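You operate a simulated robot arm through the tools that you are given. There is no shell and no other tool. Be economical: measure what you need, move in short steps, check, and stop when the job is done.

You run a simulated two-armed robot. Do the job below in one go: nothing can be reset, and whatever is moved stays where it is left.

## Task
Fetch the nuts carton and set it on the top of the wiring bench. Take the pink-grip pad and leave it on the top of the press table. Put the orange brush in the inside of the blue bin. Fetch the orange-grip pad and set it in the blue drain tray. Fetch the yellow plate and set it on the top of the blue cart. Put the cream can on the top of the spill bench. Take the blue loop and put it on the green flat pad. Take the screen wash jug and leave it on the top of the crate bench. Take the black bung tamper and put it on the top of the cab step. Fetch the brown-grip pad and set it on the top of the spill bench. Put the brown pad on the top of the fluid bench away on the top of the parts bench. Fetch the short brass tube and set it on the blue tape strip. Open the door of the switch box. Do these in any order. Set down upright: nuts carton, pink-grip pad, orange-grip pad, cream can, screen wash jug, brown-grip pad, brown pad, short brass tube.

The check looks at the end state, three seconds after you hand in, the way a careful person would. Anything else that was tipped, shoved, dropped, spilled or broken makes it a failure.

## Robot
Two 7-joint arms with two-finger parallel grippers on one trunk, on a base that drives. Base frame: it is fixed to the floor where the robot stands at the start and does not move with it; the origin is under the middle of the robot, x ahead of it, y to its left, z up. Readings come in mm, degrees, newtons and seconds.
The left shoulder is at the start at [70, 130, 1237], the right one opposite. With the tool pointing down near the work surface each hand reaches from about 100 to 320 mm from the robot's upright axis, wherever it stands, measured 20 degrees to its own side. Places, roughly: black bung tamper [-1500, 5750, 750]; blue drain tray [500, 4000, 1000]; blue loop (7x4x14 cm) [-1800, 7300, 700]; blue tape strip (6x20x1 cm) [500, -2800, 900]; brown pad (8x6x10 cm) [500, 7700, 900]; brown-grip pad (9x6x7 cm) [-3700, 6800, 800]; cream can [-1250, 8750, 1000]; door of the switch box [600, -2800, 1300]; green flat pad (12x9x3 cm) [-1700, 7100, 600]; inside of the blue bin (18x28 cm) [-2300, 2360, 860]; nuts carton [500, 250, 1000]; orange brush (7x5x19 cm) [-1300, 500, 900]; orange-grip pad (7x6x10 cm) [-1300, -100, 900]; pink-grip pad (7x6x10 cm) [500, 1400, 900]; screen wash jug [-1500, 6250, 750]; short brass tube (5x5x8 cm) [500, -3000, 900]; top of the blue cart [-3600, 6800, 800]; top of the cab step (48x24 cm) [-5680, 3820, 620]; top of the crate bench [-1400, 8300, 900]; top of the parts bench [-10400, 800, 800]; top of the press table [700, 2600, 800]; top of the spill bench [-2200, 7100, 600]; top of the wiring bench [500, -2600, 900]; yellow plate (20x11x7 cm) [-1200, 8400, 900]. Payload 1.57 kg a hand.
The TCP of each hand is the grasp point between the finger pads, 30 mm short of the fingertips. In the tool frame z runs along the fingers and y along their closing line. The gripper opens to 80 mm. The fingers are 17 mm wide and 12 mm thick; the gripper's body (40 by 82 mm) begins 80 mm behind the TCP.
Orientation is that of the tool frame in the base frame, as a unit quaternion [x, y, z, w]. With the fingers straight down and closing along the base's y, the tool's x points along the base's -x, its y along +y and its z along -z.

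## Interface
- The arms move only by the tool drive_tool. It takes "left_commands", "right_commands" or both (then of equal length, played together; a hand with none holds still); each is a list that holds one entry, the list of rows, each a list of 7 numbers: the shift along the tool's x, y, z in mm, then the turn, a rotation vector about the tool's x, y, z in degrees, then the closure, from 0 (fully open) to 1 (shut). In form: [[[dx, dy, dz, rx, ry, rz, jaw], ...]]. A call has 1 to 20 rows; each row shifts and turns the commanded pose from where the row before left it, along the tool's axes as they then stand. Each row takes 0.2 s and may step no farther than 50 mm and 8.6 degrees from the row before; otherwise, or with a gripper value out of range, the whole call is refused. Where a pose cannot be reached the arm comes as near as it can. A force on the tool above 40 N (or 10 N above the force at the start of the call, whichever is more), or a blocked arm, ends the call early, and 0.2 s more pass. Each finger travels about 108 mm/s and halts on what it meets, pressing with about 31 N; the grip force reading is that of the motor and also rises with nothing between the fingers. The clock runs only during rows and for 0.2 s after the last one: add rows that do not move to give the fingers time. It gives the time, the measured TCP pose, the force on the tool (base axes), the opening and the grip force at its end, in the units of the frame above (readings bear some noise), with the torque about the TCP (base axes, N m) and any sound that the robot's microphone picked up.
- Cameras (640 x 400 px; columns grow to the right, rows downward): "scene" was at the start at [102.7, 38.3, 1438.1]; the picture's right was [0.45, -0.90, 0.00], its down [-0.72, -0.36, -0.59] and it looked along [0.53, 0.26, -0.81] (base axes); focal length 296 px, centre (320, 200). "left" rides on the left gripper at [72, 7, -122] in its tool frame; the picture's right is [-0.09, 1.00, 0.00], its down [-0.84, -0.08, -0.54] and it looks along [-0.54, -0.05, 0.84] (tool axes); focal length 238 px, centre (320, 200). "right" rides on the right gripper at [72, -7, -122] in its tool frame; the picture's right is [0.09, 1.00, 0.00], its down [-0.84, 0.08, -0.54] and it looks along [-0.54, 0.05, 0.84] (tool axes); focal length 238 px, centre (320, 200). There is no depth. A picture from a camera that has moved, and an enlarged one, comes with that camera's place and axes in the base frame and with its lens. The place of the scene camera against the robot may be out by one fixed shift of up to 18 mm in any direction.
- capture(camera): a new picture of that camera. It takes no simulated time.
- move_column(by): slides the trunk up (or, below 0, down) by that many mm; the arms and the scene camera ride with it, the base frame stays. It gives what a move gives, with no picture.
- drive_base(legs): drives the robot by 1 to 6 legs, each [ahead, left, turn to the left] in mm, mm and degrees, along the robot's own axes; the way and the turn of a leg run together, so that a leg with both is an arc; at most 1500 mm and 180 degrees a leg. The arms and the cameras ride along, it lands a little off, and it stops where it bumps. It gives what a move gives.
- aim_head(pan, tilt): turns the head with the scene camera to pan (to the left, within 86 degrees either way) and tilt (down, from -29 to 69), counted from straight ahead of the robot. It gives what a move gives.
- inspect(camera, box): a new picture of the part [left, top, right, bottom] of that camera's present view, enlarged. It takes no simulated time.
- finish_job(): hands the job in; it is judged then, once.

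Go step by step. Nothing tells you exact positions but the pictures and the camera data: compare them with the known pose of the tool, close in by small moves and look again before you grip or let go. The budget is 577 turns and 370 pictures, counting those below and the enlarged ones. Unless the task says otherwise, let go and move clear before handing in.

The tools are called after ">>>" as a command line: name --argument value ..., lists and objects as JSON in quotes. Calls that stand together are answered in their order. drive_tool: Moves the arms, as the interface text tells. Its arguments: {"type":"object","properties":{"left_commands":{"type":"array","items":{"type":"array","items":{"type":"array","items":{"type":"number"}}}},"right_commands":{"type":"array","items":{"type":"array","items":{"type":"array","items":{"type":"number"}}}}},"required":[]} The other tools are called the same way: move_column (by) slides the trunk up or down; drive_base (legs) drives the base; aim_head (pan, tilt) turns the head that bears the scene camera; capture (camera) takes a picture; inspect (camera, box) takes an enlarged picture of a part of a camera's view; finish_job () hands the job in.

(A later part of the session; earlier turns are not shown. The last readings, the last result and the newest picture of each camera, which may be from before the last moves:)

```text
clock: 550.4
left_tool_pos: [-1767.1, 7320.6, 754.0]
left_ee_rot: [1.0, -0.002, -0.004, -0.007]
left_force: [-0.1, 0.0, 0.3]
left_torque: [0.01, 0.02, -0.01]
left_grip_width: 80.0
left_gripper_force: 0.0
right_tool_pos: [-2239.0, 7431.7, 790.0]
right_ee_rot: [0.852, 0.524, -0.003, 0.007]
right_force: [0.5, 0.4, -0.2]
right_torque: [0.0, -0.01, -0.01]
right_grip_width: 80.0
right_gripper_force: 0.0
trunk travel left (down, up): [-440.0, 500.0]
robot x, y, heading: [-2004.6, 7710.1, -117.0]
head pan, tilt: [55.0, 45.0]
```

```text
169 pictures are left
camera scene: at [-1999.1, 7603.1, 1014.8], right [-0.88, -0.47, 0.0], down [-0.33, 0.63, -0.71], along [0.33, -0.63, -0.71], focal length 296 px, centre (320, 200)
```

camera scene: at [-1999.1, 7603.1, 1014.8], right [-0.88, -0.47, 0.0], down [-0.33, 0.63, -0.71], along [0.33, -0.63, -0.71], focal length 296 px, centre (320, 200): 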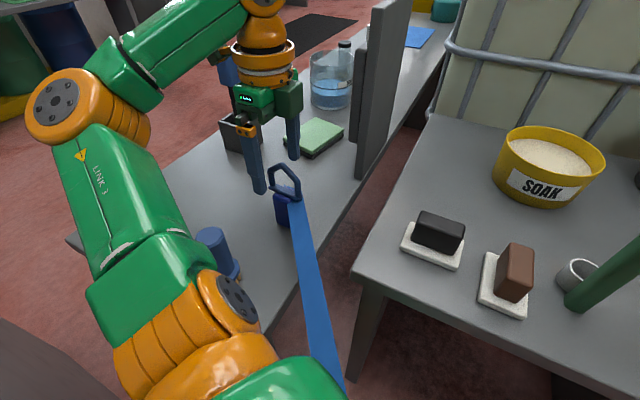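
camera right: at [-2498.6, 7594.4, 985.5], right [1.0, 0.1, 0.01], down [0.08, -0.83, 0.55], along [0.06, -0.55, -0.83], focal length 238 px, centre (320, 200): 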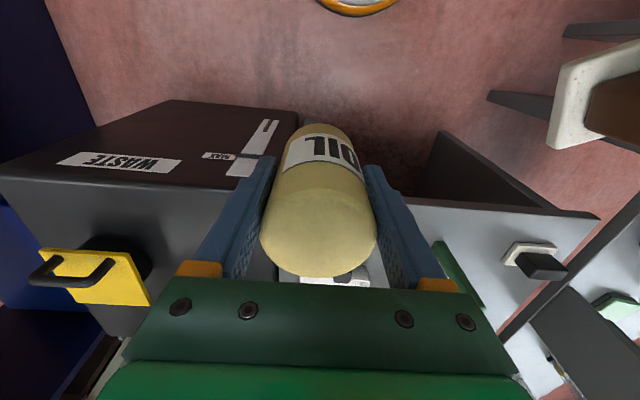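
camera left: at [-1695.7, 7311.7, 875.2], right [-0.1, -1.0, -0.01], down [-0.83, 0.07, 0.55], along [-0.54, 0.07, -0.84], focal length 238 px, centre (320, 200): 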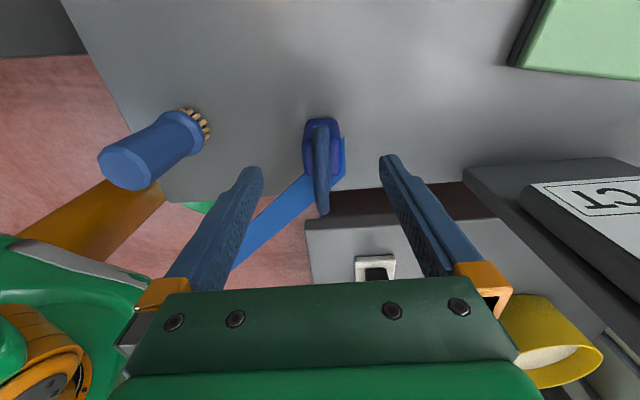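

>>> drive_tool --left_commands '[[[-11, -1, 0, 0, 0, 0, 0], [0, 0, 20, 0, 0, 0, 0], [0, 0, 20, 0, 0, 0, 0], [0, 0, 0, 0, 0, 0, 0]]]'

>>> capture --camera "left"

>>> inspect --camera "scene" --box '[200, 80, 360, 240]'

```text
clock: 551.4
left_tool_pos: [-1777.4, 7322.2, 714.0]
left_ee_rot: [1.0, -0.004, -0.003, -0.007]
left_force: [-0.3, -0.4, -0.6]
left_torque: [0.01, -0.03, 0.01]
left_grip_width: 79.9
left_gripper_force: 0.0
right_tool_pos: [-2238.0, 7431.8, 789.2]
right_ee_rot: [0.851, 0.524, -0.003, 0.006]
right_force: [-0.1, -0.7, -0.3]
right_torque: [0.02, -0.02, 0.01]
right_grip_width: 80.1
right_gripper_force: 0.0
trunk travel left (down, up): [-440.0, 500.0]
robot x, y, heading: [-1997.4, 7713.5, -117.3]
head pan, tilt: [55.0, 45.0]
```

```text
168 pictures are left
camera left: at [-1707.0, 7313.5, 835.1], right [-0.1, -1.0, -0.01], down [-0.83, 0.07, 0.55], along [-0.54, 0.07, -0.84], focal length 238 px, centre (320, 200)
```

left: 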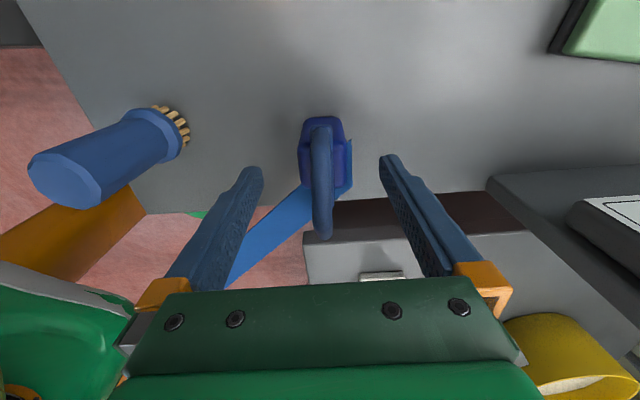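

```text
2.50 times, centred on (280, 160) of scene
camera zoom: at [-1999.1, 7603.0, 1014.8], right [-0.88, -0.47, 0.0], down [-0.33, 0.63, -0.71], along [0.33, -0.63, -0.71], focal length 740 px, centre (420, 300)
```

zoom: 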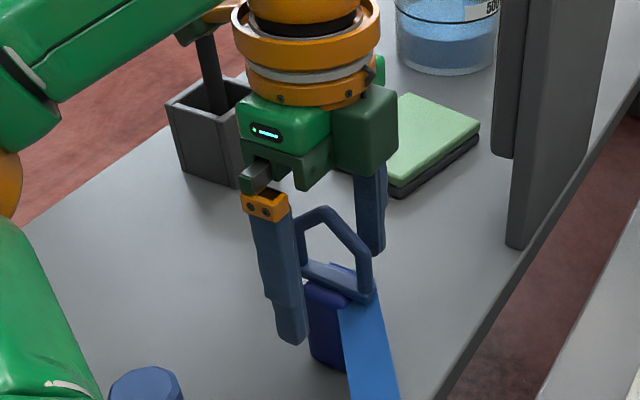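

>>> drive_tool --left_commands '[[[-2, 0, 12, 0, 0, 0, 0], [0, 0, 0, 0, 0, 0, 0], [0, 0, 0, 0, 0, 0, 0.5], [0, 0, 0, 0, 0, 0, 1], [0, 0, 0, 0, 0, 0, 1], [0, 0, 0, 0, 0, 0, 1]]]'

>>> capture --camera "left"

```text
clock: 552.8
left_tool_pos: [-1781.9, 7321.8, 701.6]
left_ee_rot: [1.0, -0.002, -0.004, -0.007]
left_force: [-0.4, -2.0, 3.0]
left_torque: [-0.19, 0.01, -0.01]
left_grip_width: 33.5
left_gripper_force: 31.6
right_tool_pos: [-2238.9, 7431.8, 788.9]
right_ee_rot: [0.852, 0.524, -0.003, 0.006]
right_force: [-0.2, 0.3, 0.0]
right_torque: [-0.02, -0.01, -0.01]
right_grip_width: 80.0
right_gripper_force: 0.0
trunk travel left (down, up): [-440.0, 500.0]
robot x, y, heading: [-2001.4, 7716.4, -117.4]
head pan, tilt: [55.0, 45.0]
```

```text
166 pictures are left
camera left: at [-1709.1, 7313.4, 823.3], right [-0.1, -1.0, -0.01], down [-0.83, 0.07, 0.55], along [-0.54, 0.06, -0.84], focal length 238 px, centre (320, 200)
```

left: 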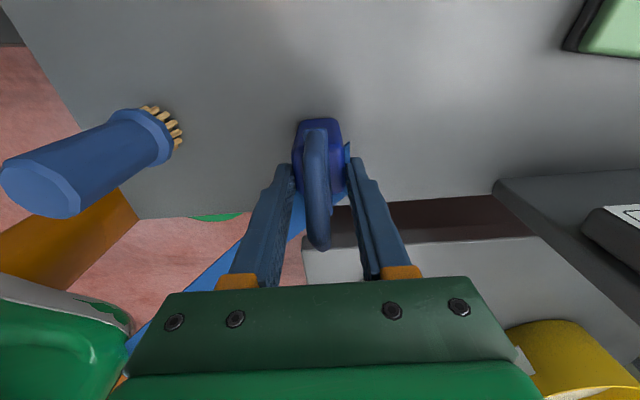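

The loop's block is gripped (33 mm). The green pad is out of reach from this side, so I'll lift the loop and carry it around to the bench's east side.

>>> drive_tool --left_commands '[[[0, 0, -20, 0, 0, 0, 1], [0, 0, -30, 0, 0, 0, 1], [0, 0, -30, 0, 0, 0, 1], [0, 0, 0, 0, 0, 0, 1]]]'

>>> move_column --by 150

>>> drive_tool --left_commands '[[[-35, 0, 0, 0, 0, 0, 1], [-35, 0, 0, 0, 0, 0, 1], [-35, 0, 0, 0, 0, 0, 1], [-35, 0, 0, 0, 0, 0, 1], [-35, 0, 0, 0, 0, 0, 1], [0, 0, 0, 0, 0, 0, 1]]]'

>>> capture --camera "scene"

```text
clock: 553.8
left_tool_pos: [-1780.7, 7319.3, 780.4]
left_ee_rot: [1.0, -0.004, -0.004, -0.008]
left_force: [0.0, -0.5, -2.8]
left_torque: [0.03, -0.04, -0.01]
left_grip_width: 33.5
left_gripper_force: 30.8
right_tool_pos: [-2238.5, 7431.2, 789.0]
right_ee_rot: [0.852, 0.523, -0.004, 0.006]
right_force: [-0.2, 0.0, 0.3]
right_torque: [-0.02, -0.01, -0.02]
right_grip_width: 80.0
right_gripper_force: 0.0
trunk travel left (down, up): [-440.0, 500.0]
robot x, y, heading: [-2001.7, 7714.4, -117.0]
head pan, tilt: [55.0, 45.0]
```

```text
clock: 555.5
left_tool_pos: [-1780.1, 7320.6, 932.2]
left_ee_rot: [1.0, -0.003, -0.004, -0.007]
left_force: [0.1, 0.0, -2.3]
left_torque: [-0.02, -0.03, 0.0]
left_grip_width: 33.5
left_gripper_force: 30.5
right_tool_pos: [-2238.8, 7431.5, 940.2]
right_ee_rot: [0.852, 0.524, -0.004, 0.006]
right_force: [0.5, -0.7, -0.1]
right_torque: [0.0, 0.01, 0.05]
right_grip_width: 79.8
right_gripper_force: 0.0
trunk travel left (down, up): [-590.0, 350.0]
robot x, y, heading: [-2004.2, 7712.5, -117.1]
head pan, tilt: [55.0, 45.0]
```

```text
clock: 556.9
left_tool_pos: [-1955.9, 7322.2, 931.4]
left_ee_rot: [1.0, -0.003, -0.004, -0.008]
left_force: [-0.1, 0.7, -1.9]
left_torque: [-0.01, 0.04, -0.02]
left_grip_width: 33.7
left_gripper_force: 30.8
right_tool_pos: [-2237.4, 7430.6, 939.1]
right_ee_rot: [0.852, 0.523, -0.003, 0.006]
right_force: [-0.7, -0.5, 0.4]
right_torque: [-0.01, 0.02, 0.0]
right_grip_width: 79.8
right_gripper_force: 0.0
trunk travel left (down, up): [-590.0, 350.0]
robot x, y, heading: [-1999.5, 7711.7, -117.2]
head pan, tilt: [55.0, 45.0]
```

```text
165 pictures are left
camera scene: at [-1998.4, 7602.6, 1164.7], right [-0.88, -0.47, 0.0], down [-0.33, 0.63, -0.71], along [0.33, -0.62, -0.71], focal length 296 px, centre (320, 200)
```

scene: 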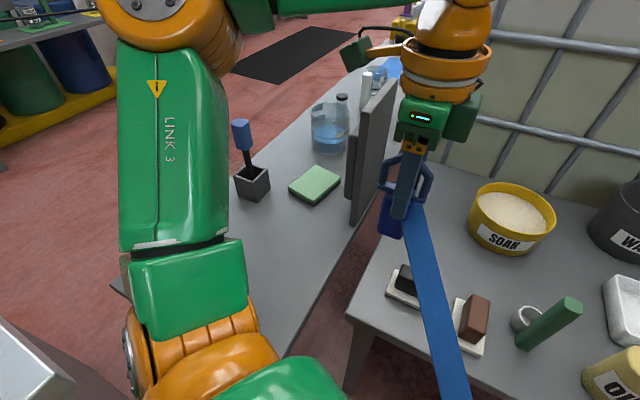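

>>> move_column --by 200

>>> drive_base --legs '[[0, 0, -62.8], [100, -850, 0], [0, -850, 0]]'

>>> drive_base --legs '[[-700, 0, 0], [-700, 0, 0], [0, 1100, 0], [0, 1080, 0]]'

>>> aim_head --pan 15 --tilt 30

>>> capture --camera "scene"

```text
clock: 559.1
left_tool_pos: [-1956.4, 7321.8, 1133.0]
left_ee_rot: [1.0, -0.003, -0.004, -0.007]
left_force: [-0.1, -0.3, -0.9]
left_torque: [0.02, -0.05, 0.01]
left_grip_width: 33.2
left_gripper_force: 31.2
right_tool_pos: [-2239.6, 7430.5, 1139.8]
right_ee_rot: [0.852, 0.524, -0.003, 0.006]
right_force: [0.1, 0.6, 0.3]
right_torque: [0.02, -0.01, 0.02]
right_grip_width: 80.1
right_gripper_force: 0.0
trunk travel left (down, up): [-790.0, 150.0]
robot x, y, heading: [-2003.5, 7712.1, -117.2]
head pan, tilt: [55.0, 45.0]
```

```text
clock: 570.5
left_tool_pos: [-2420.8, 9196.4, 1130.6]
left_ee_rot: [0.85, -0.526, 0.002, -0.009]
left_force: [0.3, -0.1, -2.2]
left_torque: [0.01, -0.02, 0.03]
left_grip_width: 33.5
left_gripper_force: 30.9
right_tool_pos: [-2451.2, 9497.2, 1139.4]
right_ee_rot: [1.0, 0.001, -0.006, 0.003]
right_force: [0.3, -0.2, -0.8]
right_torque: [0.04, -0.03, -0.03]
right_grip_width: 80.0
right_gripper_force: 0.1
trunk travel left (down, up): [-790.0, 150.0]
robot x, y, heading: [-2093.1, 9414.4, 179.8]
head pan, tilt: [55.0, 45.0]
```

```text
clock: 588.2
left_tool_pos: [-993.8, 7006.9, 1129.9]
left_ee_rot: [0.856, -0.517, 0.002, -0.007]
left_force: [0.5, -0.4, -1.8]
left_torque: [0.03, 0.02, 0.0]
left_grip_width: 33.3
left_gripper_force: 31.1
right_tool_pos: [-1031.4, 7307.5, 1140.2]
right_ee_rot: [1.0, 0.012, -0.006, 0.004]
right_force: [0.1, 0.0, 0.0]
right_torque: [0.05, -0.01, 0.03]
right_grip_width: 80.2
right_gripper_force: 0.0
trunk travel left (down, up): [-790.0, 150.0]
robot x, y, heading: [-670.0, 7228.5, -179.0]
head pan, tilt: [55.0, 45.0]
```

```text
clock: 589.2
left_tool_pos: [-993.8, 7006.8, 1131.6]
left_ee_rot: [0.857, -0.516, 0.001, -0.008]
left_force: [-0.8, -0.1, -1.9]
left_torque: [0.06, 0.0, 0.0]
left_grip_width: 33.6
left_gripper_force: 31.1
right_tool_pos: [-1032.3, 7307.4, 1139.9]
right_ee_rot: [1.0, 0.012, -0.006, 0.004]
right_force: [0.5, -0.2, 0.4]
right_torque: [0.01, 0.01, 0.04]
right_grip_width: 79.9
right_gripper_force: 0.0
trunk travel left (down, up): [-790.0, 150.0]
robot x, y, heading: [-668.4, 7233.3, -178.9]
head pan, tilt: [15.0, 30.0]
```

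```text
164 pictures are left
camera scene: at [-820.6, 7210.1, 1387.3], right [-0.28, 0.96, 0.0], down [0.48, 0.14, -0.87], along [-0.83, -0.24, -0.5], focal length 296 px, centre (320, 200)
```

scene: 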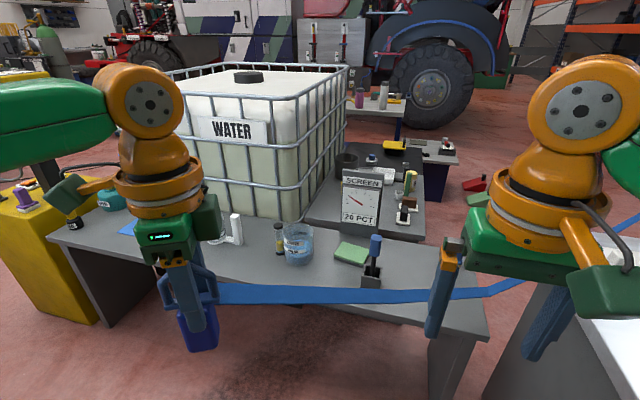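

No tension on the strap. I'll approach the bench from the east, lower, and extend the left arm toward the green pad at about (-1710, 7110).

>>> drive_base --legs '[[400, 0, -1.1], [180, -20, 0]]'

>>> move_column --by -170

>>> aim_head --pan 15 --tilt 45

>>> capture --camera "scene"

>>> capture --camera "left"

```text
clock: 592.9
left_tool_pos: [-1575.8, 7030.4, 1132.4]
left_ee_rot: [0.852, -0.524, 0.0, -0.007]
left_force: [1.2, 0.2, -2.2]
left_torque: [-0.03, 0.06, 0.03]
left_grip_width: 33.5
left_gripper_force: 30.9
right_tool_pos: [-1605.4, 7331.8, 1141.5]
right_ee_rot: [1.0, 0.003, -0.008, 0.004]
right_force: [0.3, 0.2, -0.4]
right_torque: [0.0, 0.02, -0.02]
right_grip_width: 80.3
right_gripper_force: 0.0
trunk travel left (down, up): [-790.0, 150.0]
robot x, y, heading: [-1251.1, 7252.6, 180.0]
head pan, tilt: [15.0, 30.0]
```

```text
clock: 594.8
left_tool_pos: [-1577.5, 7031.7, 961.4]
left_ee_rot: [0.851, -0.525, 0.0, -0.008]
left_force: [-0.6, 0.7, -2.1]
left_torque: [-0.04, 0.03, -0.02]
left_grip_width: 33.5
left_gripper_force: 31.5
right_tool_pos: [-1609.7, 7331.5, 970.0]
right_ee_rot: [1.0, 0.002, -0.006, 0.004]
right_force: [-0.3, 0.2, -0.1]
right_torque: [0.02, 0.03, 0.01]
right_grip_width: 80.2
right_gripper_force: 0.0
trunk travel left (down, up): [-620.0, 320.0]
robot x, y, heading: [-1249.0, 7250.6, 180.0]
head pan, tilt: [15.0, 30.0]
```

```text
clock: 595.5
left_tool_pos: [-1579.1, 7031.1, 960.6]
left_ee_rot: [0.851, -0.525, 0.0, -0.007]
left_force: [-0.9, 0.5, -2.2]
left_torque: [-0.03, 0.01, -0.01]
left_grip_width: 33.6
left_gripper_force: 31.3
right_tool_pos: [-1610.0, 7332.0, 970.2]
right_ee_rot: [1.0, 0.002, -0.006, 0.004]
right_force: [1.1, -0.7, -0.2]
right_torque: [-0.01, -0.01, 0.02]
right_grip_width: 80.1
right_gripper_force: 0.0
trunk travel left (down, up): [-620.0, 320.0]
robot x, y, heading: [-1251.4, 7247.6, 179.8]
head pan, tilt: [15.0, 45.0]
```

```text
163 pictures are left
camera scene: at [-1391.9, 7232.9, 1194.8], right [-0.26, 0.97, 0.0], down [0.68, 0.18, -0.71], along [-0.68, -0.18, -0.71], focal length 296 px, centre (320, 200)
```

scene: 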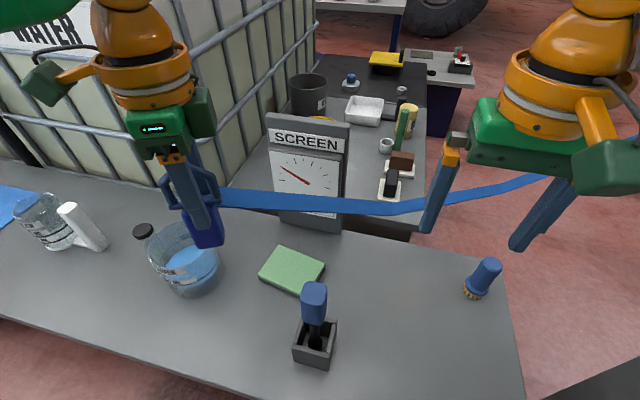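

```text
162 pictures are left
camera left: at [-1553.6, 6962.2, 1082.8], right [-0.93, -0.37, -0.01], down [-0.31, 0.78, 0.55], along [-0.19, 0.51, -0.84], focal length 238 px, centre (320, 200)
```

left: 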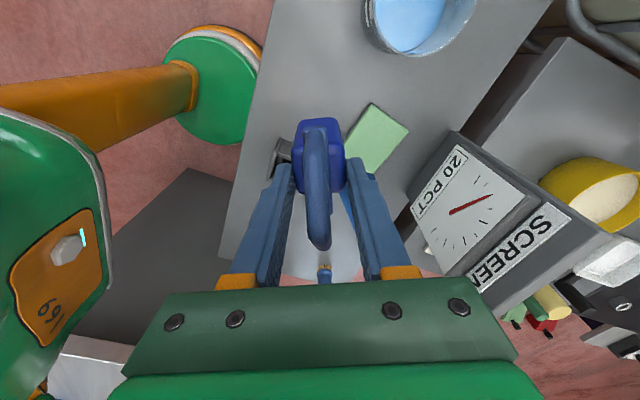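

>>> drive_base --legs '[[50, 0, 0]]'

>>> drive_tool --left_commands '[[[-20, 25, 0, 0, 0, 0, 1], [-20, 25, 0, 0, 0, 0, 1], [-15, 15, 0, 0, 0, 0, 1], [0, 0, 0, 0, 0, 0, 1]]]'

>>> capture --camera "left"

>>> capture --camera "scene"

```text
clock: 596.5
left_tool_pos: [-1626.5, 7029.9, 961.5]
left_ee_rot: [0.851, -0.524, 0.0, -0.007]
left_force: [0.2, -0.7, -2.4]
left_torque: [0.05, 0.05, 0.01]
left_grip_width: 33.5
left_gripper_force: 30.8
right_tool_pos: [-1657.2, 7333.1, 970.4]
right_ee_rot: [1.0, 0.003, -0.007, 0.004]
right_force: [-0.4, -0.9, 1.0]
right_torque: [-0.02, 0.0, 0.0]
right_grip_width: 80.1
right_gripper_force: 0.0
trunk travel left (down, up): [-620.0, 320.0]
robot x, y, heading: [-1299.7, 7248.3, 179.8]
head pan, tilt: [15.0, 45.0]
```

```text
clock: 597.5
left_tool_pos: [-1691.0, 7044.3, 960.4]
left_ee_rot: [0.851, -0.525, 0.001, -0.007]
left_force: [-0.8, -0.8, -1.9]
left_torque: [-0.01, 0.01, -0.01]
left_grip_width: 33.7
left_gripper_force: 31.1
left hand out of reach, approached as far as the arm can: row 3
right_tool_pos: [-1658.9, 7332.3, 970.6]
right_ee_rot: [1.0, 0.002, -0.007, 0.003]
right_force: [-0.1, -0.9, -0.5]
right_torque: [0.01, 0.0, 0.0]
right_grip_width: 80.1
right_gripper_force: 0.0
trunk travel left (down, up): [-620.0, 320.0]
robot x, y, heading: [-1304.2, 7248.4, 179.9]
head pan, tilt: [15.0, 45.0]
```

```text
161 pictures are left
camera left: at [-1665.9, 6975.7, 1082.4], right [-0.93, -0.37, -0.01], down [-0.31, 0.78, 0.55], along [-0.19, 0.51, -0.84], focal length 238 px, centre (320, 200)
```

left: 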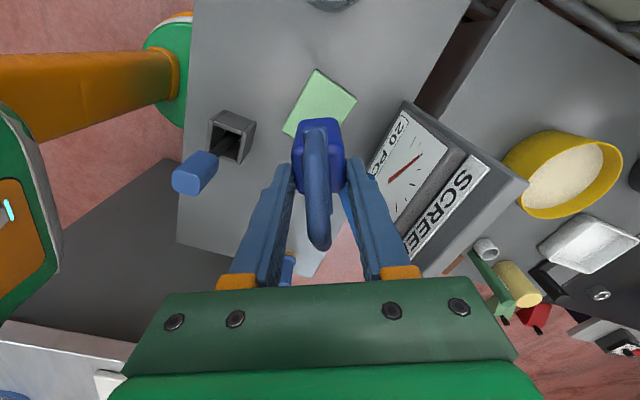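

```text
160 pictures are left
camera scene: at [-1441.9, 7233.3, 1194.7], right [-0.26, 0.97, 0.0], down [0.68, 0.18, -0.71], along [-0.68, -0.18, -0.71], focal length 296 px, centre (320, 200)
```

scene: 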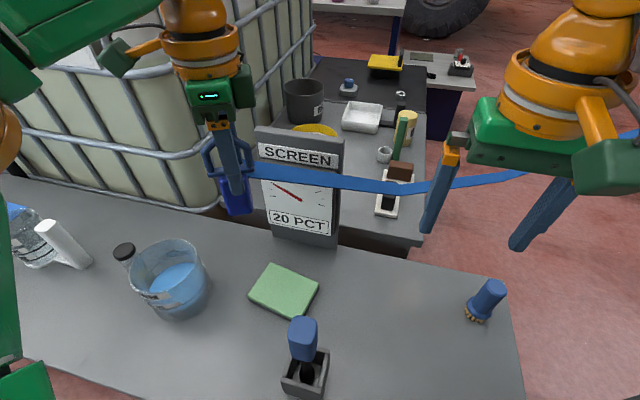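

>>> drive_tool --left_commands '[[[-12, -4, 0, 0, 0, 0, 1], [0, 0, 0, 0, 0, 0, 1], [0, 0, 0, 0, 0, 0, 1]]]' --right_commands '[[[40, 0, 0, 0, 0, 0, 0], [40, 0, 0, 0, 0, 0, 0], [0, 0, 0, 0, 0, 0, 0]]]'

>>> move_column --by -150

>>> capture --camera "left"

>>> capture --camera "scene"

```text
clock: 598.3
left_tool_pos: [-1693.7, 7056.0, 961.0]
left_ee_rot: [0.851, -0.526, 0.002, -0.008]
left_force: [0.3, -0.8, -2.5]
left_torque: [0.03, 0.03, 0.05]
left_grip_width: 33.6
left_gripper_force: 31.4
right_tool_pos: [-1579.8, 7333.6, 969.4]
right_ee_rot: [1.0, 0.002, -0.005, 0.003]
right_force: [0.1, 0.2, 0.0]
right_torque: [0.01, 0.01, 0.0]
right_grip_width: 79.7
right_gripper_force: 0.1
trunk travel left (down, up): [-620.0, 320.0]
robot x, y, heading: [-1302.5, 7250.1, 179.8]
head pan, tilt: [15.0, 45.0]
```

```text
clock: 600.0
left_tool_pos: [-1693.8, 7056.8, 810.2]
left_ee_rot: [0.851, -0.525, 0.0, -0.009]
left_force: [-0.6, -0.1, -2.6]
left_torque: [0.01, 0.04, 0.01]
left_grip_width: 33.3
left_gripper_force: 31.1
right_tool_pos: [-1578.2, 7332.6, 819.2]
right_ee_rot: [1.0, 0.002, -0.006, 0.003]
right_force: [-0.4, 0.2, -0.1]
right_torque: [-0.01, 0.02, 0.04]
right_grip_width: 80.1
right_gripper_force: 0.0
trunk travel left (down, up): [-470.0, 470.0]
robot x, y, heading: [-1298.9, 7246.8, 179.8]
head pan, tilt: [15.0, 45.0]
```

```text
159 pictures are left
camera left: at [-1667.5, 6988.0, 932.7], right [-0.93, -0.36, -0.01], down [-0.31, 0.78, 0.55], along [-0.19, 0.52, -0.84], focal length 238 px, centre (320, 200)
```

left: 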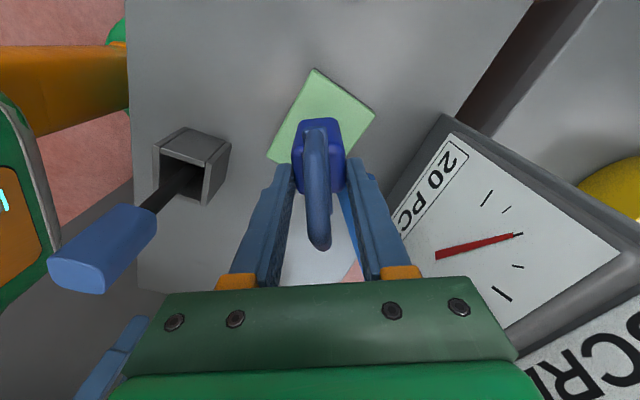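

```text
158 pictures are left
camera scene: at [-1441.8, 7233.2, 1044.8], right [-0.26, 0.97, 0.0], down [0.68, 0.18, -0.71], along [-0.68, -0.18, -0.71], focal length 296 px, centre (320, 200)
```

scene: 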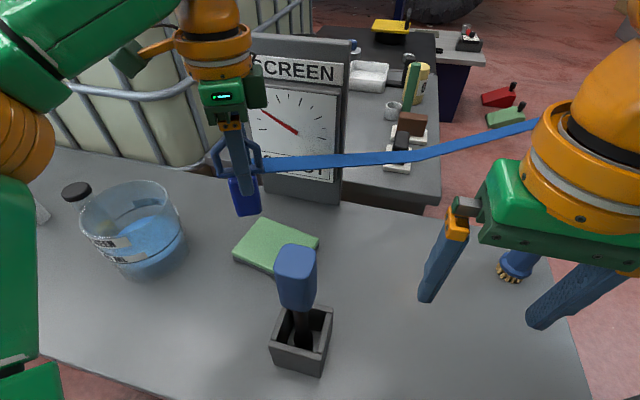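

>>> drive_tool --left_commands '[[[-14, -4, 0, 0, 0, 0, 1], [0, 0, 0, 0, 0, 8.5, 1], [0, 0, 0, 0, 0, 8.5, 1], [0, 0, 0, 0, 0, 8.5, 1], [0, 0, 0, 0, 0, 8.5, 1], [0, 0, 0, 0, 0, 0, 1]]]'

>>> move_column --by -45

>>> capture --camera "left"

>>> capture --camera "scene"

```text
clock: 601.4
left_tool_pos: [-1690.5, 7066.6, 807.5]
left_ee_rot: [-0.66, 0.751, 0.001, 0.008]
left_force: [-0.2, -0.3, -2.3]
left_torque: [0.02, 0.01, -0.01]
left_grip_width: 33.3
left_gripper_force: 30.5
left hand out of reach, approached as far as the arm can: row 1
right_tool_pos: [-1577.6, 7332.3, 820.2]
right_ee_rot: [1.0, 0.003, -0.006, 0.003]
right_force: [-0.3, 0.2, -0.3]
right_torque: [0.01, 0.0, 0.01]
right_grip_width: 79.9
right_gripper_force: 0.0
trunk travel left (down, up): [-470.0, 470.0]
robot x, y, heading: [-1297.3, 7248.2, 180.0]
head pan, tilt: [15.0, 45.0]
```

```text
clock: 602.3
left_tool_pos: [-1691.0, 7068.6, 763.3]
left_ee_rot: [-0.66, 0.751, 0.002, 0.008]
left_force: [0.8, 0.4, -1.5]
left_torque: [0.0, -0.03, -0.01]
left_grip_width: 33.7
left_gripper_force: 31.3
right_tool_pos: [-1577.9, 7333.9, 774.2]
right_ee_rot: [1.0, 0.003, -0.006, 0.003]
right_force: [0.6, 1.2, -0.9]
right_torque: [0.0, 0.0, 0.0]
right_grip_width: 79.8
right_gripper_force: 0.2
trunk travel left (down, up): [-425.0, 515.0]
robot x, y, heading: [-1305.5, 7249.9, 180.0]
head pan, tilt: [15.0, 45.0]
```

```text
157 pictures are left
camera left: at [-1707.4, 6995.9, 884.7], right [-0.98, 0.22, -0.01], down [0.18, 0.81, 0.55], along [0.13, 0.54, -0.83], focal length 238 px, centre (320, 200)
```

left: 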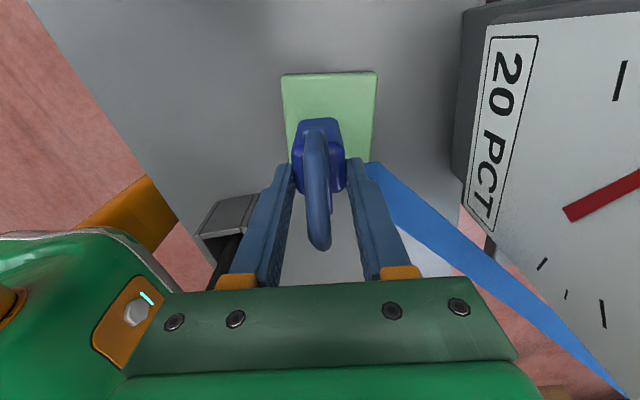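

```text
156 pictures are left
camera scene: at [-1441.7, 7233.2, 999.7], right [-0.26, 0.97, 0.0], down [0.68, 0.18, -0.71], along [-0.68, -0.18, -0.71], focal length 296 px, centre (320, 200)
```

scene: 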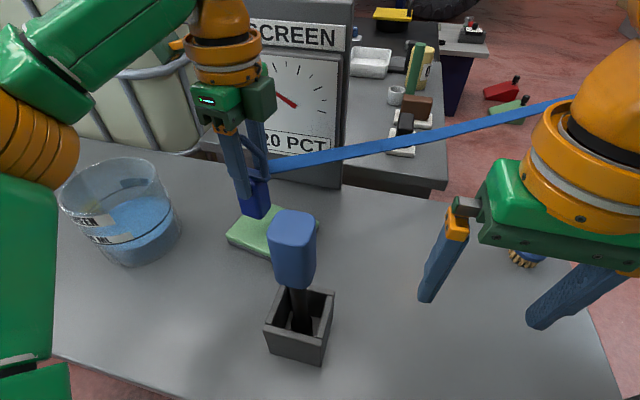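

>>> move_column --by -22

>>> drive_tool --left_commands '[[[0, 0, 3, 0, 0, 0, 1], [0, 0, 3, 0, 0, 0, 1], [0, 0, 0, 0, 0, 0, 1]]]'

>>> drive_tool --left_commands '[[[0, 0, 3, 0, 0, 0, 1], [0, 0, 0, 0, 0, 0, 1]]]'

```text
clock: 603.0
left_tool_pos: [-1690.2, 7068.6, 741.9]
left_ee_rot: [-0.66, 0.751, 0.002, 0.007]
left_force: [-0.1, -0.2, -2.1]
left_torque: [0.01, -0.03, -0.02]
left_grip_width: 33.4
left_gripper_force: 31.4
right_tool_pos: [-1578.2, 7333.5, 752.3]
right_ee_rot: [1.0, 0.002, -0.006, 0.002]
right_force: [-0.8, -1.3, 0.1]
right_torque: [-0.03, 0.0, 0.02]
right_grip_width: 80.1
right_gripper_force: 0.1
trunk travel left (down, up): [-403.0, 537.0]
robot x, y, heading: [-1300.5, 7249.0, 179.9]
head pan, tilt: [15.0, 45.0]
```

```text
clock: 603.8
left_tool_pos: [-1690.7, 7067.8, 735.0]
left_ee_rot: [-0.661, 0.751, 0.001, 0.007]
left_force: [-0.7, -0.2, -2.4]
left_torque: [0.01, 0.03, -0.03]
left_grip_width: 33.7
left_gripper_force: 30.5
right_tool_pos: [-1577.7, 7332.0, 752.9]
right_ee_rot: [1.0, 0.002, -0.006, 0.003]
right_force: [-0.3, -0.4, -0.8]
right_torque: [0.0, 0.01, -0.01]
right_grip_width: 79.9
right_gripper_force: 0.0
trunk travel left (down, up): [-403.0, 537.0]
robot x, y, heading: [-1299.5, 7248.9, 179.7]
head pan, tilt: [15.0, 45.0]
```

```text
clock: 604.4
left_tool_pos: [-1690.4, 7067.1, 732.2]
left_ee_rot: [-0.661, 0.75, 0.001, 0.008]
left_force: [0.2, 0.5, -1.4]
left_torque: [0.0, 0.0, -0.01]
left_grip_width: 33.5
left_gripper_force: 31.0
right_tool_pos: [-1577.7, 7333.0, 751.9]
right_ee_rot: [1.0, 0.003, -0.006, 0.003]
right_force: [-0.4, 0.6, 0.8]
right_torque: [-0.01, 0.0, 0.03]
right_grip_width: 79.9
right_gripper_force: 0.1
trunk travel left (down, up): [-403.0, 537.0]
robot x, y, heading: [-1298.4, 7244.3, 179.9]
head pan, tilt: [15.0, 45.0]
```

>>> drive_tool --left_commands '[[[0, 0, 3, 0, 0, 0, 1], [0, 0, 2, 0, 0, 0, 1], [0, 0, 0, 0, 0, 0, 1]]]'

>>> capture --camera "left"

```text
clock: 605.2
left_tool_pos: [-1689.0, 7068.3, 727.8]
left_ee_rot: [-0.661, 0.751, 0.001, 0.008]
left_force: [0.6, 0.4, -2.5]
left_torque: [0.02, -0.02, 0.0]
left_grip_width: 33.5
left_gripper_force: 30.9
right_tool_pos: [-1578.5, 7333.1, 751.6]
right_ee_rot: [1.0, 0.003, -0.006, 0.004]
right_force: [0.7, -0.2, -0.8]
right_torque: [0.03, -0.02, -0.02]
right_grip_width: 80.1
right_gripper_force: 0.1
trunk travel left (down, up): [-403.0, 537.0]
robot x, y, heading: [-1297.6, 7251.7, 179.9]
head pan, tilt: [15.0, 45.0]
```

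```text
155 pictures are left
camera left: at [-1707.0, 6996.1, 848.8], right [-0.98, 0.22, -0.01], down [0.18, 0.81, 0.55], along [0.13, 0.54, -0.83], focal length 238 px, centre (320, 200)
```

left: 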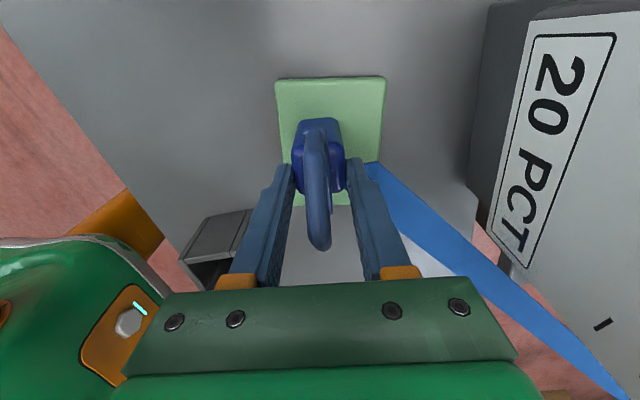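

>>> drive_tool --left_commands '[[[0, 0, 3, 0, 0, 0, 1], [0, 0, 3, 0, 0, 0, 1], [0, 0, 0, 0, 0, 0, 1]]]'

>>> drive_tool --left_commands '[[[0, 0, 3, 0, 0, 0, 1], [0, 0, 0, 0, 0, 0, 1]]]'

```text
clock: 606.0
left_tool_pos: [-1688.2, 7070.1, 723.7]
left_ee_rot: [-0.66, 0.751, 0.003, 0.006]
left_force: [-4.8, -3.6, 23.3]
left_torque: [-0.08, 0.4, -0.04]
left_grip_width: 33.8
left_gripper_force: 31.3
right_tool_pos: [-1577.1, 7334.2, 754.9]
right_ee_rot: [1.0, 0.002, -0.006, 0.004]
right_force: [-0.7, 0.1, 0.2]
right_torque: [0.0, 0.01, -0.01]
right_grip_width: 80.0
right_gripper_force: 0.0
trunk travel left (down, up): [-403.0, 537.0]
robot x, y, heading: [-1298.6, 7249.4, 180.2]
head pan, tilt: [15.0, 45.0]
```

```text
clock: 606.6
left_tool_pos: [-1687.7, 7069.5, 719.5]
left_ee_rot: [-0.661, 0.751, 0.003, 0.006]
left_force: [-4.6, 0.1, 22.1]
left_torque: [0.07, 0.29, -0.01]
left_grip_width: 33.6
left_gripper_force: 31.0
right_tool_pos: [-1576.6, 7334.2, 753.4]
right_ee_rot: [1.0, 0.002, -0.009, 0.004]
right_force: [0.2, -0.5, 0.1]
right_torque: [-0.02, 0.0, 0.01]
right_grip_width: 80.0
right_gripper_force: 0.1
trunk travel left (down, up): [-403.0, 537.0]
robot x, y, heading: [-1299.9, 7248.3, 179.9]
head pan, tilt: [15.0, 45.0]
```

Contact. I'll release the loop and raise the column.

>>> drive_tool --left_commands '[[[0, 0, -2, 0, 0, 0, 1], [0, 0, 0, 0, 0, 0, 0.6], [0, 0, 0, 0, 0, 0, 0.2], [0, 0, 0, 0, 0, 0, 0.2], [0, 0, 0, 0, 0, 0, 0.2]]]'

>>> move_column --by 160

>>> capture --camera "left"

>>> capture --camera "scene"

```text
clock: 607.8
left_tool_pos: [-1690.5, 7066.6, 720.8]
left_ee_rot: [-0.661, 0.751, 0.002, 0.007]
left_force: [0.3, 0.1, -0.2]
left_torque: [-0.02, -0.01, -0.03]
left_grip_width: 64.1
left_gripper_force: 0.0
right_tool_pos: [-1577.7, 7333.8, 752.6]
right_ee_rot: [1.0, 0.003, -0.005, 0.004]
right_force: [0.0, -0.5, 0.1]
right_torque: [0.01, 0.0, 0.01]
right_grip_width: 79.7
right_gripper_force: 0.1
trunk travel left (down, up): [-403.0, 537.0]
robot x, y, heading: [-1298.8, 7246.2, 180.1]
head pan, tilt: [15.0, 45.0]
```

```text
clock: 609.6
left_tool_pos: [-1689.3, 7069.0, 881.2]
left_ee_rot: [-0.66, 0.751, 0.002, 0.008]
left_force: [0.1, -0.2, -0.1]
left_torque: [0.02, 0.02, -0.05]
left_grip_width: 64.2
left_gripper_force: 0.1
right_tool_pos: [-1578.3, 7333.6, 912.2]
right_ee_rot: [1.0, 0.003, -0.006, 0.004]
right_force: [0.7, -1.0, -0.1]
right_torque: [0.0, -0.01, -0.01]
right_grip_width: 80.3
right_gripper_force: 0.0
trunk travel left (down, up): [-563.0, 377.0]
robot x, y, heading: [-1298.0, 7249.4, 179.6]
head pan, tilt: [15.0, 45.0]
```

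```text
154 pictures are left
camera left: at [-1707.0, 6996.2, 1001.8], right [-0.98, 0.22, -0.01], down [0.18, 0.81, 0.55], along [0.13, 0.54, -0.83], focal length 238 px, centre (320, 200)
```

left: 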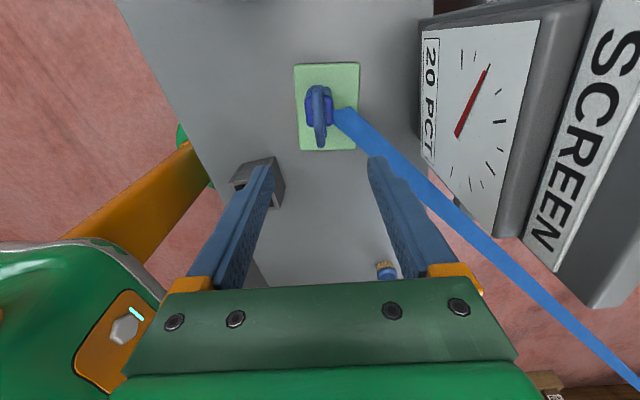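

```text
153 pictures are left
camera scene: at [-1441.7, 7233.3, 1137.7], right [-0.26, 0.97, 0.0], down [0.68, 0.18, -0.71], along [-0.68, -0.18, -0.71], focal length 296 px, centre (320, 200)
```

scene: 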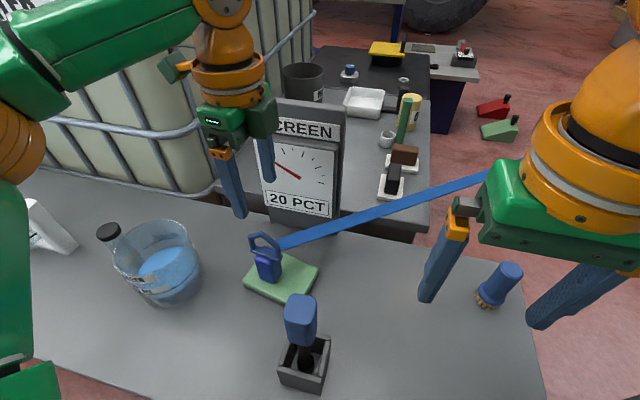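

The loop stands on the green pad. Two jobs remain: the brown pad from the fluid bench to the parts bench, and the tamper to the cab step. I'll fetch the brown pad first.

>>> move_column --by 250

>>> drive_base --legs '[[-550, 0, 0], [0, 0, 180], [0, 350, 0], [550, 0, 0]]'

>>> aim_head --pan 5 --tilt 35

>>> capture --camera "scene"

```text
clock: 612.2
left_tool_pos: [-1689.4, 7066.8, 1130.2]
left_ee_rot: [-0.66, 0.751, 0.002, 0.008]
left_force: [-0.7, 0.4, 0.5]
left_torque: [-0.01, -0.02, 0.02]
left_grip_width: 64.2
left_gripper_force: 0.0
right_tool_pos: [-1579.5, 7332.8, 1161.1]
right_ee_rot: [1.0, 0.003, -0.006, 0.004]
right_force: [0.4, 0.7, -0.6]
right_torque: [0.01, 0.0, -0.02]
right_grip_width: 79.5
right_gripper_force: 0.0
trunk travel left (down, up): [-813.0, 127.0]
robot x, y, heading: [-1300.9, 7247.8, 179.8]
head pan, tilt: [15.0, 45.0]
```

```text
clock: 627.3
left_tool_pos: [193.1, 7756.2, 1132.1]
left_ee_rot: [0.756, 0.654, -0.008, 0.002]
left_force: [0.2, 0.2, -0.1]
left_torque: [-0.02, -0.01, 0.0]
left_grip_width: 64.2
left_gripper_force: 0.0
right_tool_pos: [77.2, 7491.6, 1163.0]
right_ee_rot: [0.007, 1.0, 0.003, 0.008]
right_force: [-0.3, -0.6, 0.0]
right_torque: [-0.01, -0.01, -0.04]
right_grip_width: 79.9
right_gripper_force: 0.0
trunk travel left (down, up): [-813.0, 127.0]
robot x, y, heading: [-198.0, 7584.1, -1.2]
head pan, tilt: [15.0, 45.0]
```

```text
clock: 628.0
left_tool_pos: [194.2, 7754.9, 1131.2]
left_ee_rot: [0.757, 0.653, -0.007, 0.002]
left_force: [0.6, 0.3, 0.0]
left_torque: [0.0, 0.0, -0.02]
left_grip_width: 64.3
left_gripper_force: 0.0
right_tool_pos: [78.4, 7491.9, 1161.8]
right_ee_rot: [0.007, 1.0, 0.004, 0.006]
right_force: [-0.9, 0.0, 0.6]
right_torque: [0.0, 0.02, 0.02]
right_grip_width: 79.8
right_gripper_force: 0.1
trunk travel left (down, up): [-813.0, 127.0]
robot x, y, heading: [-202.4, 7581.4, -1.0]
head pan, tilt: [5.0, 35.0]
```

```text
152 pictures are left
camera scene: at [-74.1, 7591.7, 1402.5], right [0.07, -1.0, 0.0], down [-0.57, -0.04, -0.82], along [0.82, 0.06, -0.57], focal length 296 px, centre (320, 200)
```

scene: 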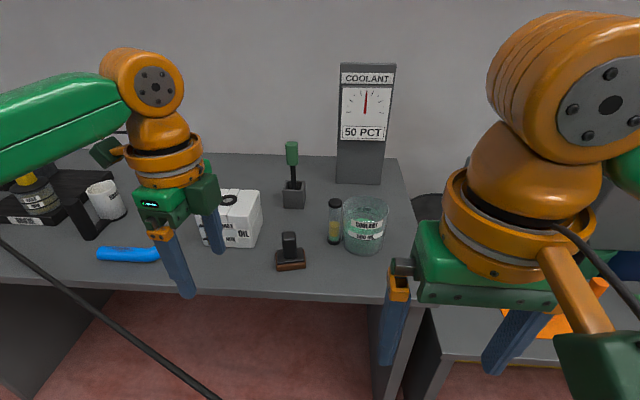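

The brown pad (dark grip, brown base) is near (440, 7705). I'll approach with the left hand.

>>> drive_tool --left_commands '[[[0, -25, 0, 0, 0, 0, 0.2], [-15, -25, 0, 0, 0, 0, 0.2], [-15, -15, 0, 0, 0, 0, 0], [-15, 0, 0, 0, 0, 0, 0], [0, 0, 0, 0, 0, 0, 0]]]'

>>> drive_base --legs '[[300, 0, 1]]'

>>> capture --camera "left"

>>> aim_head --pan 10 --tilt 52

>>> capture --camera "scene"

```text
clock: 629.2
left_tool_pos: [123.1, 7720.1, 1132.2]
left_ee_rot: [0.756, 0.654, -0.008, 0.002]
left_force: [0.7, 0.2, -0.6]
left_torque: [0.03, 0.01, -0.02]
left_grip_width: 80.1
left_gripper_force: 0.0
right_tool_pos: [78.3, 7492.1, 1162.6]
right_ee_rot: [0.007, 1.0, 0.004, 0.006]
right_force: [0.3, 0.3, 0.7]
right_torque: [0.0, -0.01, 0.0]
right_grip_width: 80.1
right_gripper_force: 0.0
trunk travel left (down, up): [-813.0, 127.0]
robot x, y, heading: [-194.8, 7581.8, -1.2]
head pan, tilt: [5.0, 35.0]
```

```text
clock: 631.2
left_tool_pos: [419.9, 7720.4, 1131.9]
left_ee_rot: [0.752, 0.66, -0.006, 0.002]
left_force: [0.0, 0.0, -0.2]
left_torque: [0.01, -0.05, -0.02]
left_grip_width: 79.7
left_gripper_force: 0.0
right_tool_pos: [376.9, 7491.5, 1162.2]
right_ee_rot: [-0.001, 1.0, 0.004, 0.006]
right_force: [-0.3, 0.4, 0.0]
right_torque: [0.02, 0.02, 0.0]
right_grip_width: 79.9
right_gripper_force: 0.0
trunk travel left (down, up): [-813.0, 127.0]
robot x, y, heading: [100.6, 7579.9, -0.1]
head pan, tilt: [5.0, 35.0]
```

```text
151 pictures are left
camera left: at [436.4, 7793.2, 1253.4], right [0.98, -0.22, 0.0], down [-0.18, -0.81, 0.55], along [-0.13, -0.54, -0.83], focal length 238 px, centre (320, 200)
```

left: 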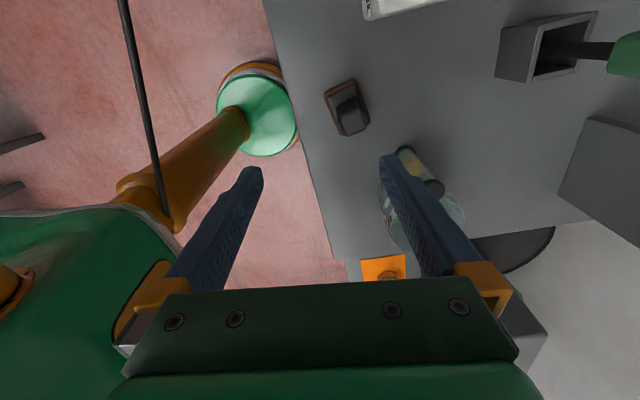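

```text
clock: 632.0
left_tool_pos: [422.1, 7721.3, 1130.6]
left_ee_rot: [0.752, 0.659, -0.008, 0.002]
left_force: [-1.3, -0.4, 0.1]
left_torque: [0.01, 0.0, -0.03]
left_grip_width: 80.1
left_gripper_force: 0.1
right_tool_pos: [380.8, 7492.0, 1161.3]
right_ee_rot: [0.0, 1.0, 0.004, 0.006]
right_force: [0.7, 0.4, -0.3]
right_torque: [-0.02, -0.02, 0.02]
right_grip_width: 80.0
right_gripper_force: 0.0
trunk travel left (down, up): [-813.0, 127.0]
robot x, y, heading: [102.3, 7578.8, -0.2]
head pan, tilt: [10.0, 52.0]
```

```text
150 pictures are left
camera scene: at [213.2, 7595.4, 1378.2], right [0.17, -0.99, 0.0], down [-0.78, -0.13, -0.62], along [0.61, 0.1, -0.79], focal length 296 px, centre (320, 200)
```

scene: 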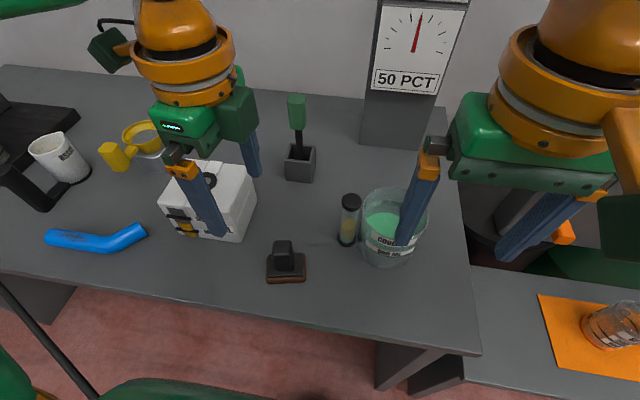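

>>> drive_tool --left_commands '[[[0, 0, 0, 0, 0, -6.7, 0], [0, 0, 0, 0, 0, -6.7, 0], [0, 0, 0, 0, 0, -6.6, 0], [-26, 29, 0, 0, 0, 0, 0], [0, 0, 0, 0, 0, 0, 0]]]'

>>> move_column --by -120

>>> capture --camera "left"

```text
clock: 633.2
left_tool_pos: [454.2, 7704.1, 1128.5]
left_ee_rot: [0.624, 0.782, -0.009, 0.0]
left_force: [-0.2, -0.2, -0.2]
left_torque: [0.01, 0.01, 0.0]
left_grip_width: 80.0
left_gripper_force: 0.1
left hand out of reach, approached as far as the arm can: row 4
right_tool_pos: [381.3, 7492.5, 1161.0]
right_ee_rot: [-0.001, 1.0, 0.004, 0.005]
right_force: [0.4, 0.1, -0.6]
right_torque: [0.05, 0.02, 0.02]
right_grip_width: 79.7
right_gripper_force: 0.1
trunk travel left (down, up): [-813.0, 127.0]
robot x, y, heading: [102.9, 7574.9, -0.4]
head pan, tilt: [10.0, 52.0]
```

```text
clock: 634.8
left_tool_pos: [453.8, 7704.8, 1009.7]
left_ee_rot: [0.625, 0.781, -0.007, 0.0]
left_force: [0.1, -0.2, -0.7]
left_torque: [0.0, 0.05, -0.01]
left_grip_width: 80.0
left_gripper_force: 0.2
right_tool_pos: [381.9, 7491.2, 1040.9]
right_ee_rot: [-0.001, 1.0, 0.004, 0.006]
right_force: [-0.4, 0.1, 0.1]
right_torque: [0.02, 0.01, -0.01]
right_grip_width: 80.0
right_gripper_force: 0.1
trunk travel left (down, up): [-693.0, 247.0]
robot x, y, heading: [101.7, 7575.6, -0.2]
head pan, tilt: [10.0, 52.0]
```

```text
149 pictures are left
camera left: at [445.7, 7777.4, 1130.9], right [0.99, 0.13, -0.01], down [0.11, -0.83, 0.55], along [0.06, -0.55, -0.83], focal length 238 px, centre (320, 200)
```

left: 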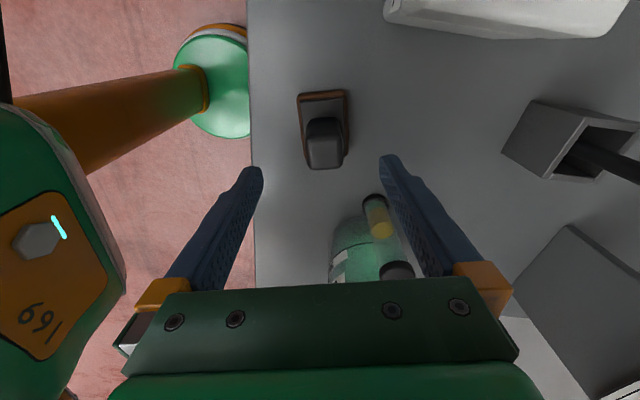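

>>> drive_tool --left_commands '[[[-7, 1, 25, 0, 0, 0, 0], [0, 0, 30, 0, 0, 0, 0], [0, 0, 20, 0, 0, 0, 0], [0, 0, 0, 0, 0, 0, 0]]]'

>>> capture --camera "left"

```text
clock: 635.8
left_tool_pos: [457.2, 7696.1, 933.5]
left_ee_rot: [0.626, 0.78, -0.008, 0.0]
left_force: [-0.3, 0.5, 0.2]
left_torque: [0.0, -0.01, 0.01]
left_grip_width: 79.9
left_gripper_force: 0.0
right_tool_pos: [380.9, 7493.4, 1043.0]
right_ee_rot: [-0.001, 1.0, 0.003, 0.006]
right_force: [0.4, -0.4, 1.0]
right_torque: [-0.01, 0.01, 0.03]
right_grip_width: 79.9
right_gripper_force: 0.1
trunk travel left (down, up): [-693.0, 247.0]
robot x, y, heading: [100.7, 7577.0, -0.4]
head pan, tilt: [10.0, 52.0]
```

```text
148 pictures are left
camera left: at [448.2, 7769.6, 1055.5], right [0.99, 0.13, -0.01], down [0.11, -0.83, 0.55], along [0.06, -0.55, -0.83], focal length 238 px, centre (320, 200)
```

left: 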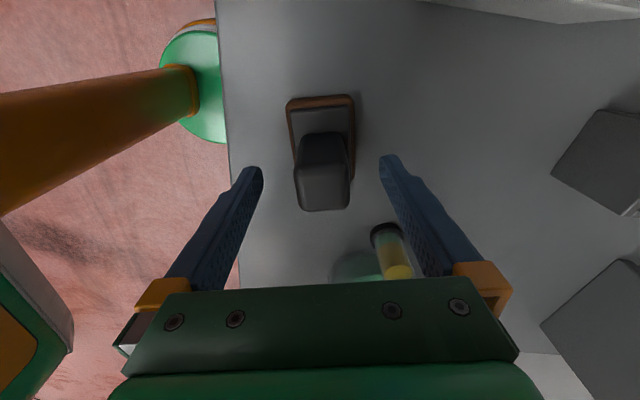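

>>> drive_tool --left_commands '[[[7, 0, 14, 0, 0, 0, 0], [0, 0, 14, 0, 0, 0, 0], [0, 0, 0, 0, 0, 0, 0.5], [0, 0, 0, 0, 0, 0, 1], [0, 0, 0, 0, 0, 0, 1], [0, 0, 0, 0, 0, 0, 1]]]'

>>> drive_tool --left_commands '[[[0, 0, -20, 0, 0, 0, 1], [0, 0, -30, 0, 0, 0, 1], [0, 0, -30, 0, 0, 0, 1], [0, 0, 0, 0, 0, 0, 1]]]'

>>> capture --camera "left"

```text
clock: 637.1
left_tool_pos: [455.6, 7703.8, 906.7]
left_ee_rot: [0.625, 0.78, -0.009, 0.001]
left_force: [1.7, 0.0, 2.0]
left_torque: [0.01, -0.28, 0.02]
left_grip_width: 33.7
left_gripper_force: 31.4
right_tool_pos: [381.4, 7492.3, 1042.0]
right_ee_rot: [-0.001, 1.0, 0.004, 0.006]
right_force: [0.5, 0.5, 0.1]
right_torque: [0.02, -0.01, 0.01]
right_grip_width: 80.0
right_gripper_force: 0.1
trunk travel left (down, up): [-693.0, 247.0]
robot x, y, heading: [101.8, 7574.6, -0.2]
head pan, tilt: [10.0, 52.0]
```

```text
clock: 638.1
left_tool_pos: [455.4, 7704.5, 986.7]
left_ee_rot: [0.625, 0.78, -0.008, 0.0]
left_force: [0.1, 0.7, -3.0]
left_torque: [0.04, -0.04, -0.01]
left_grip_width: 33.6
left_gripper_force: 31.1
right_tool_pos: [381.0, 7492.0, 1042.1]
right_ee_rot: [-0.001, 1.0, 0.003, 0.006]
right_force: [0.6, -0.2, -0.3]
right_torque: [-0.01, -0.03, 0.01]
right_grip_width: 80.0
right_gripper_force: 0.1
trunk travel left (down, up): [-693.0, 247.0]
robot x, y, heading: [103.0, 7577.1, -0.3]
head pan, tilt: [10.0, 52.0]
```

```text
147 pictures are left
camera left: at [447.4, 7778.2, 1107.2], right [0.99, 0.13, -0.01], down [0.11, -0.83, 0.55], along [0.06, -0.55, -0.83], focal length 238 px, centre (320, 200)
```

left: 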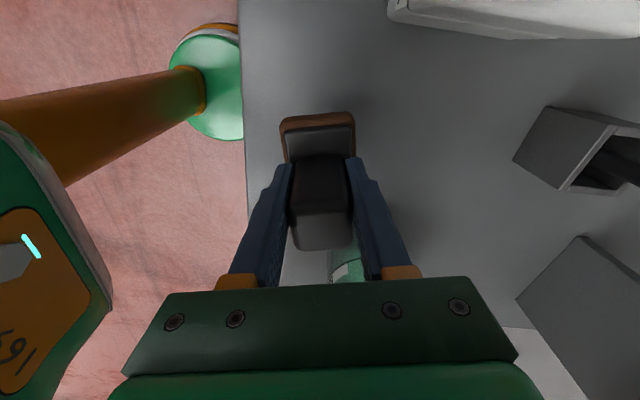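

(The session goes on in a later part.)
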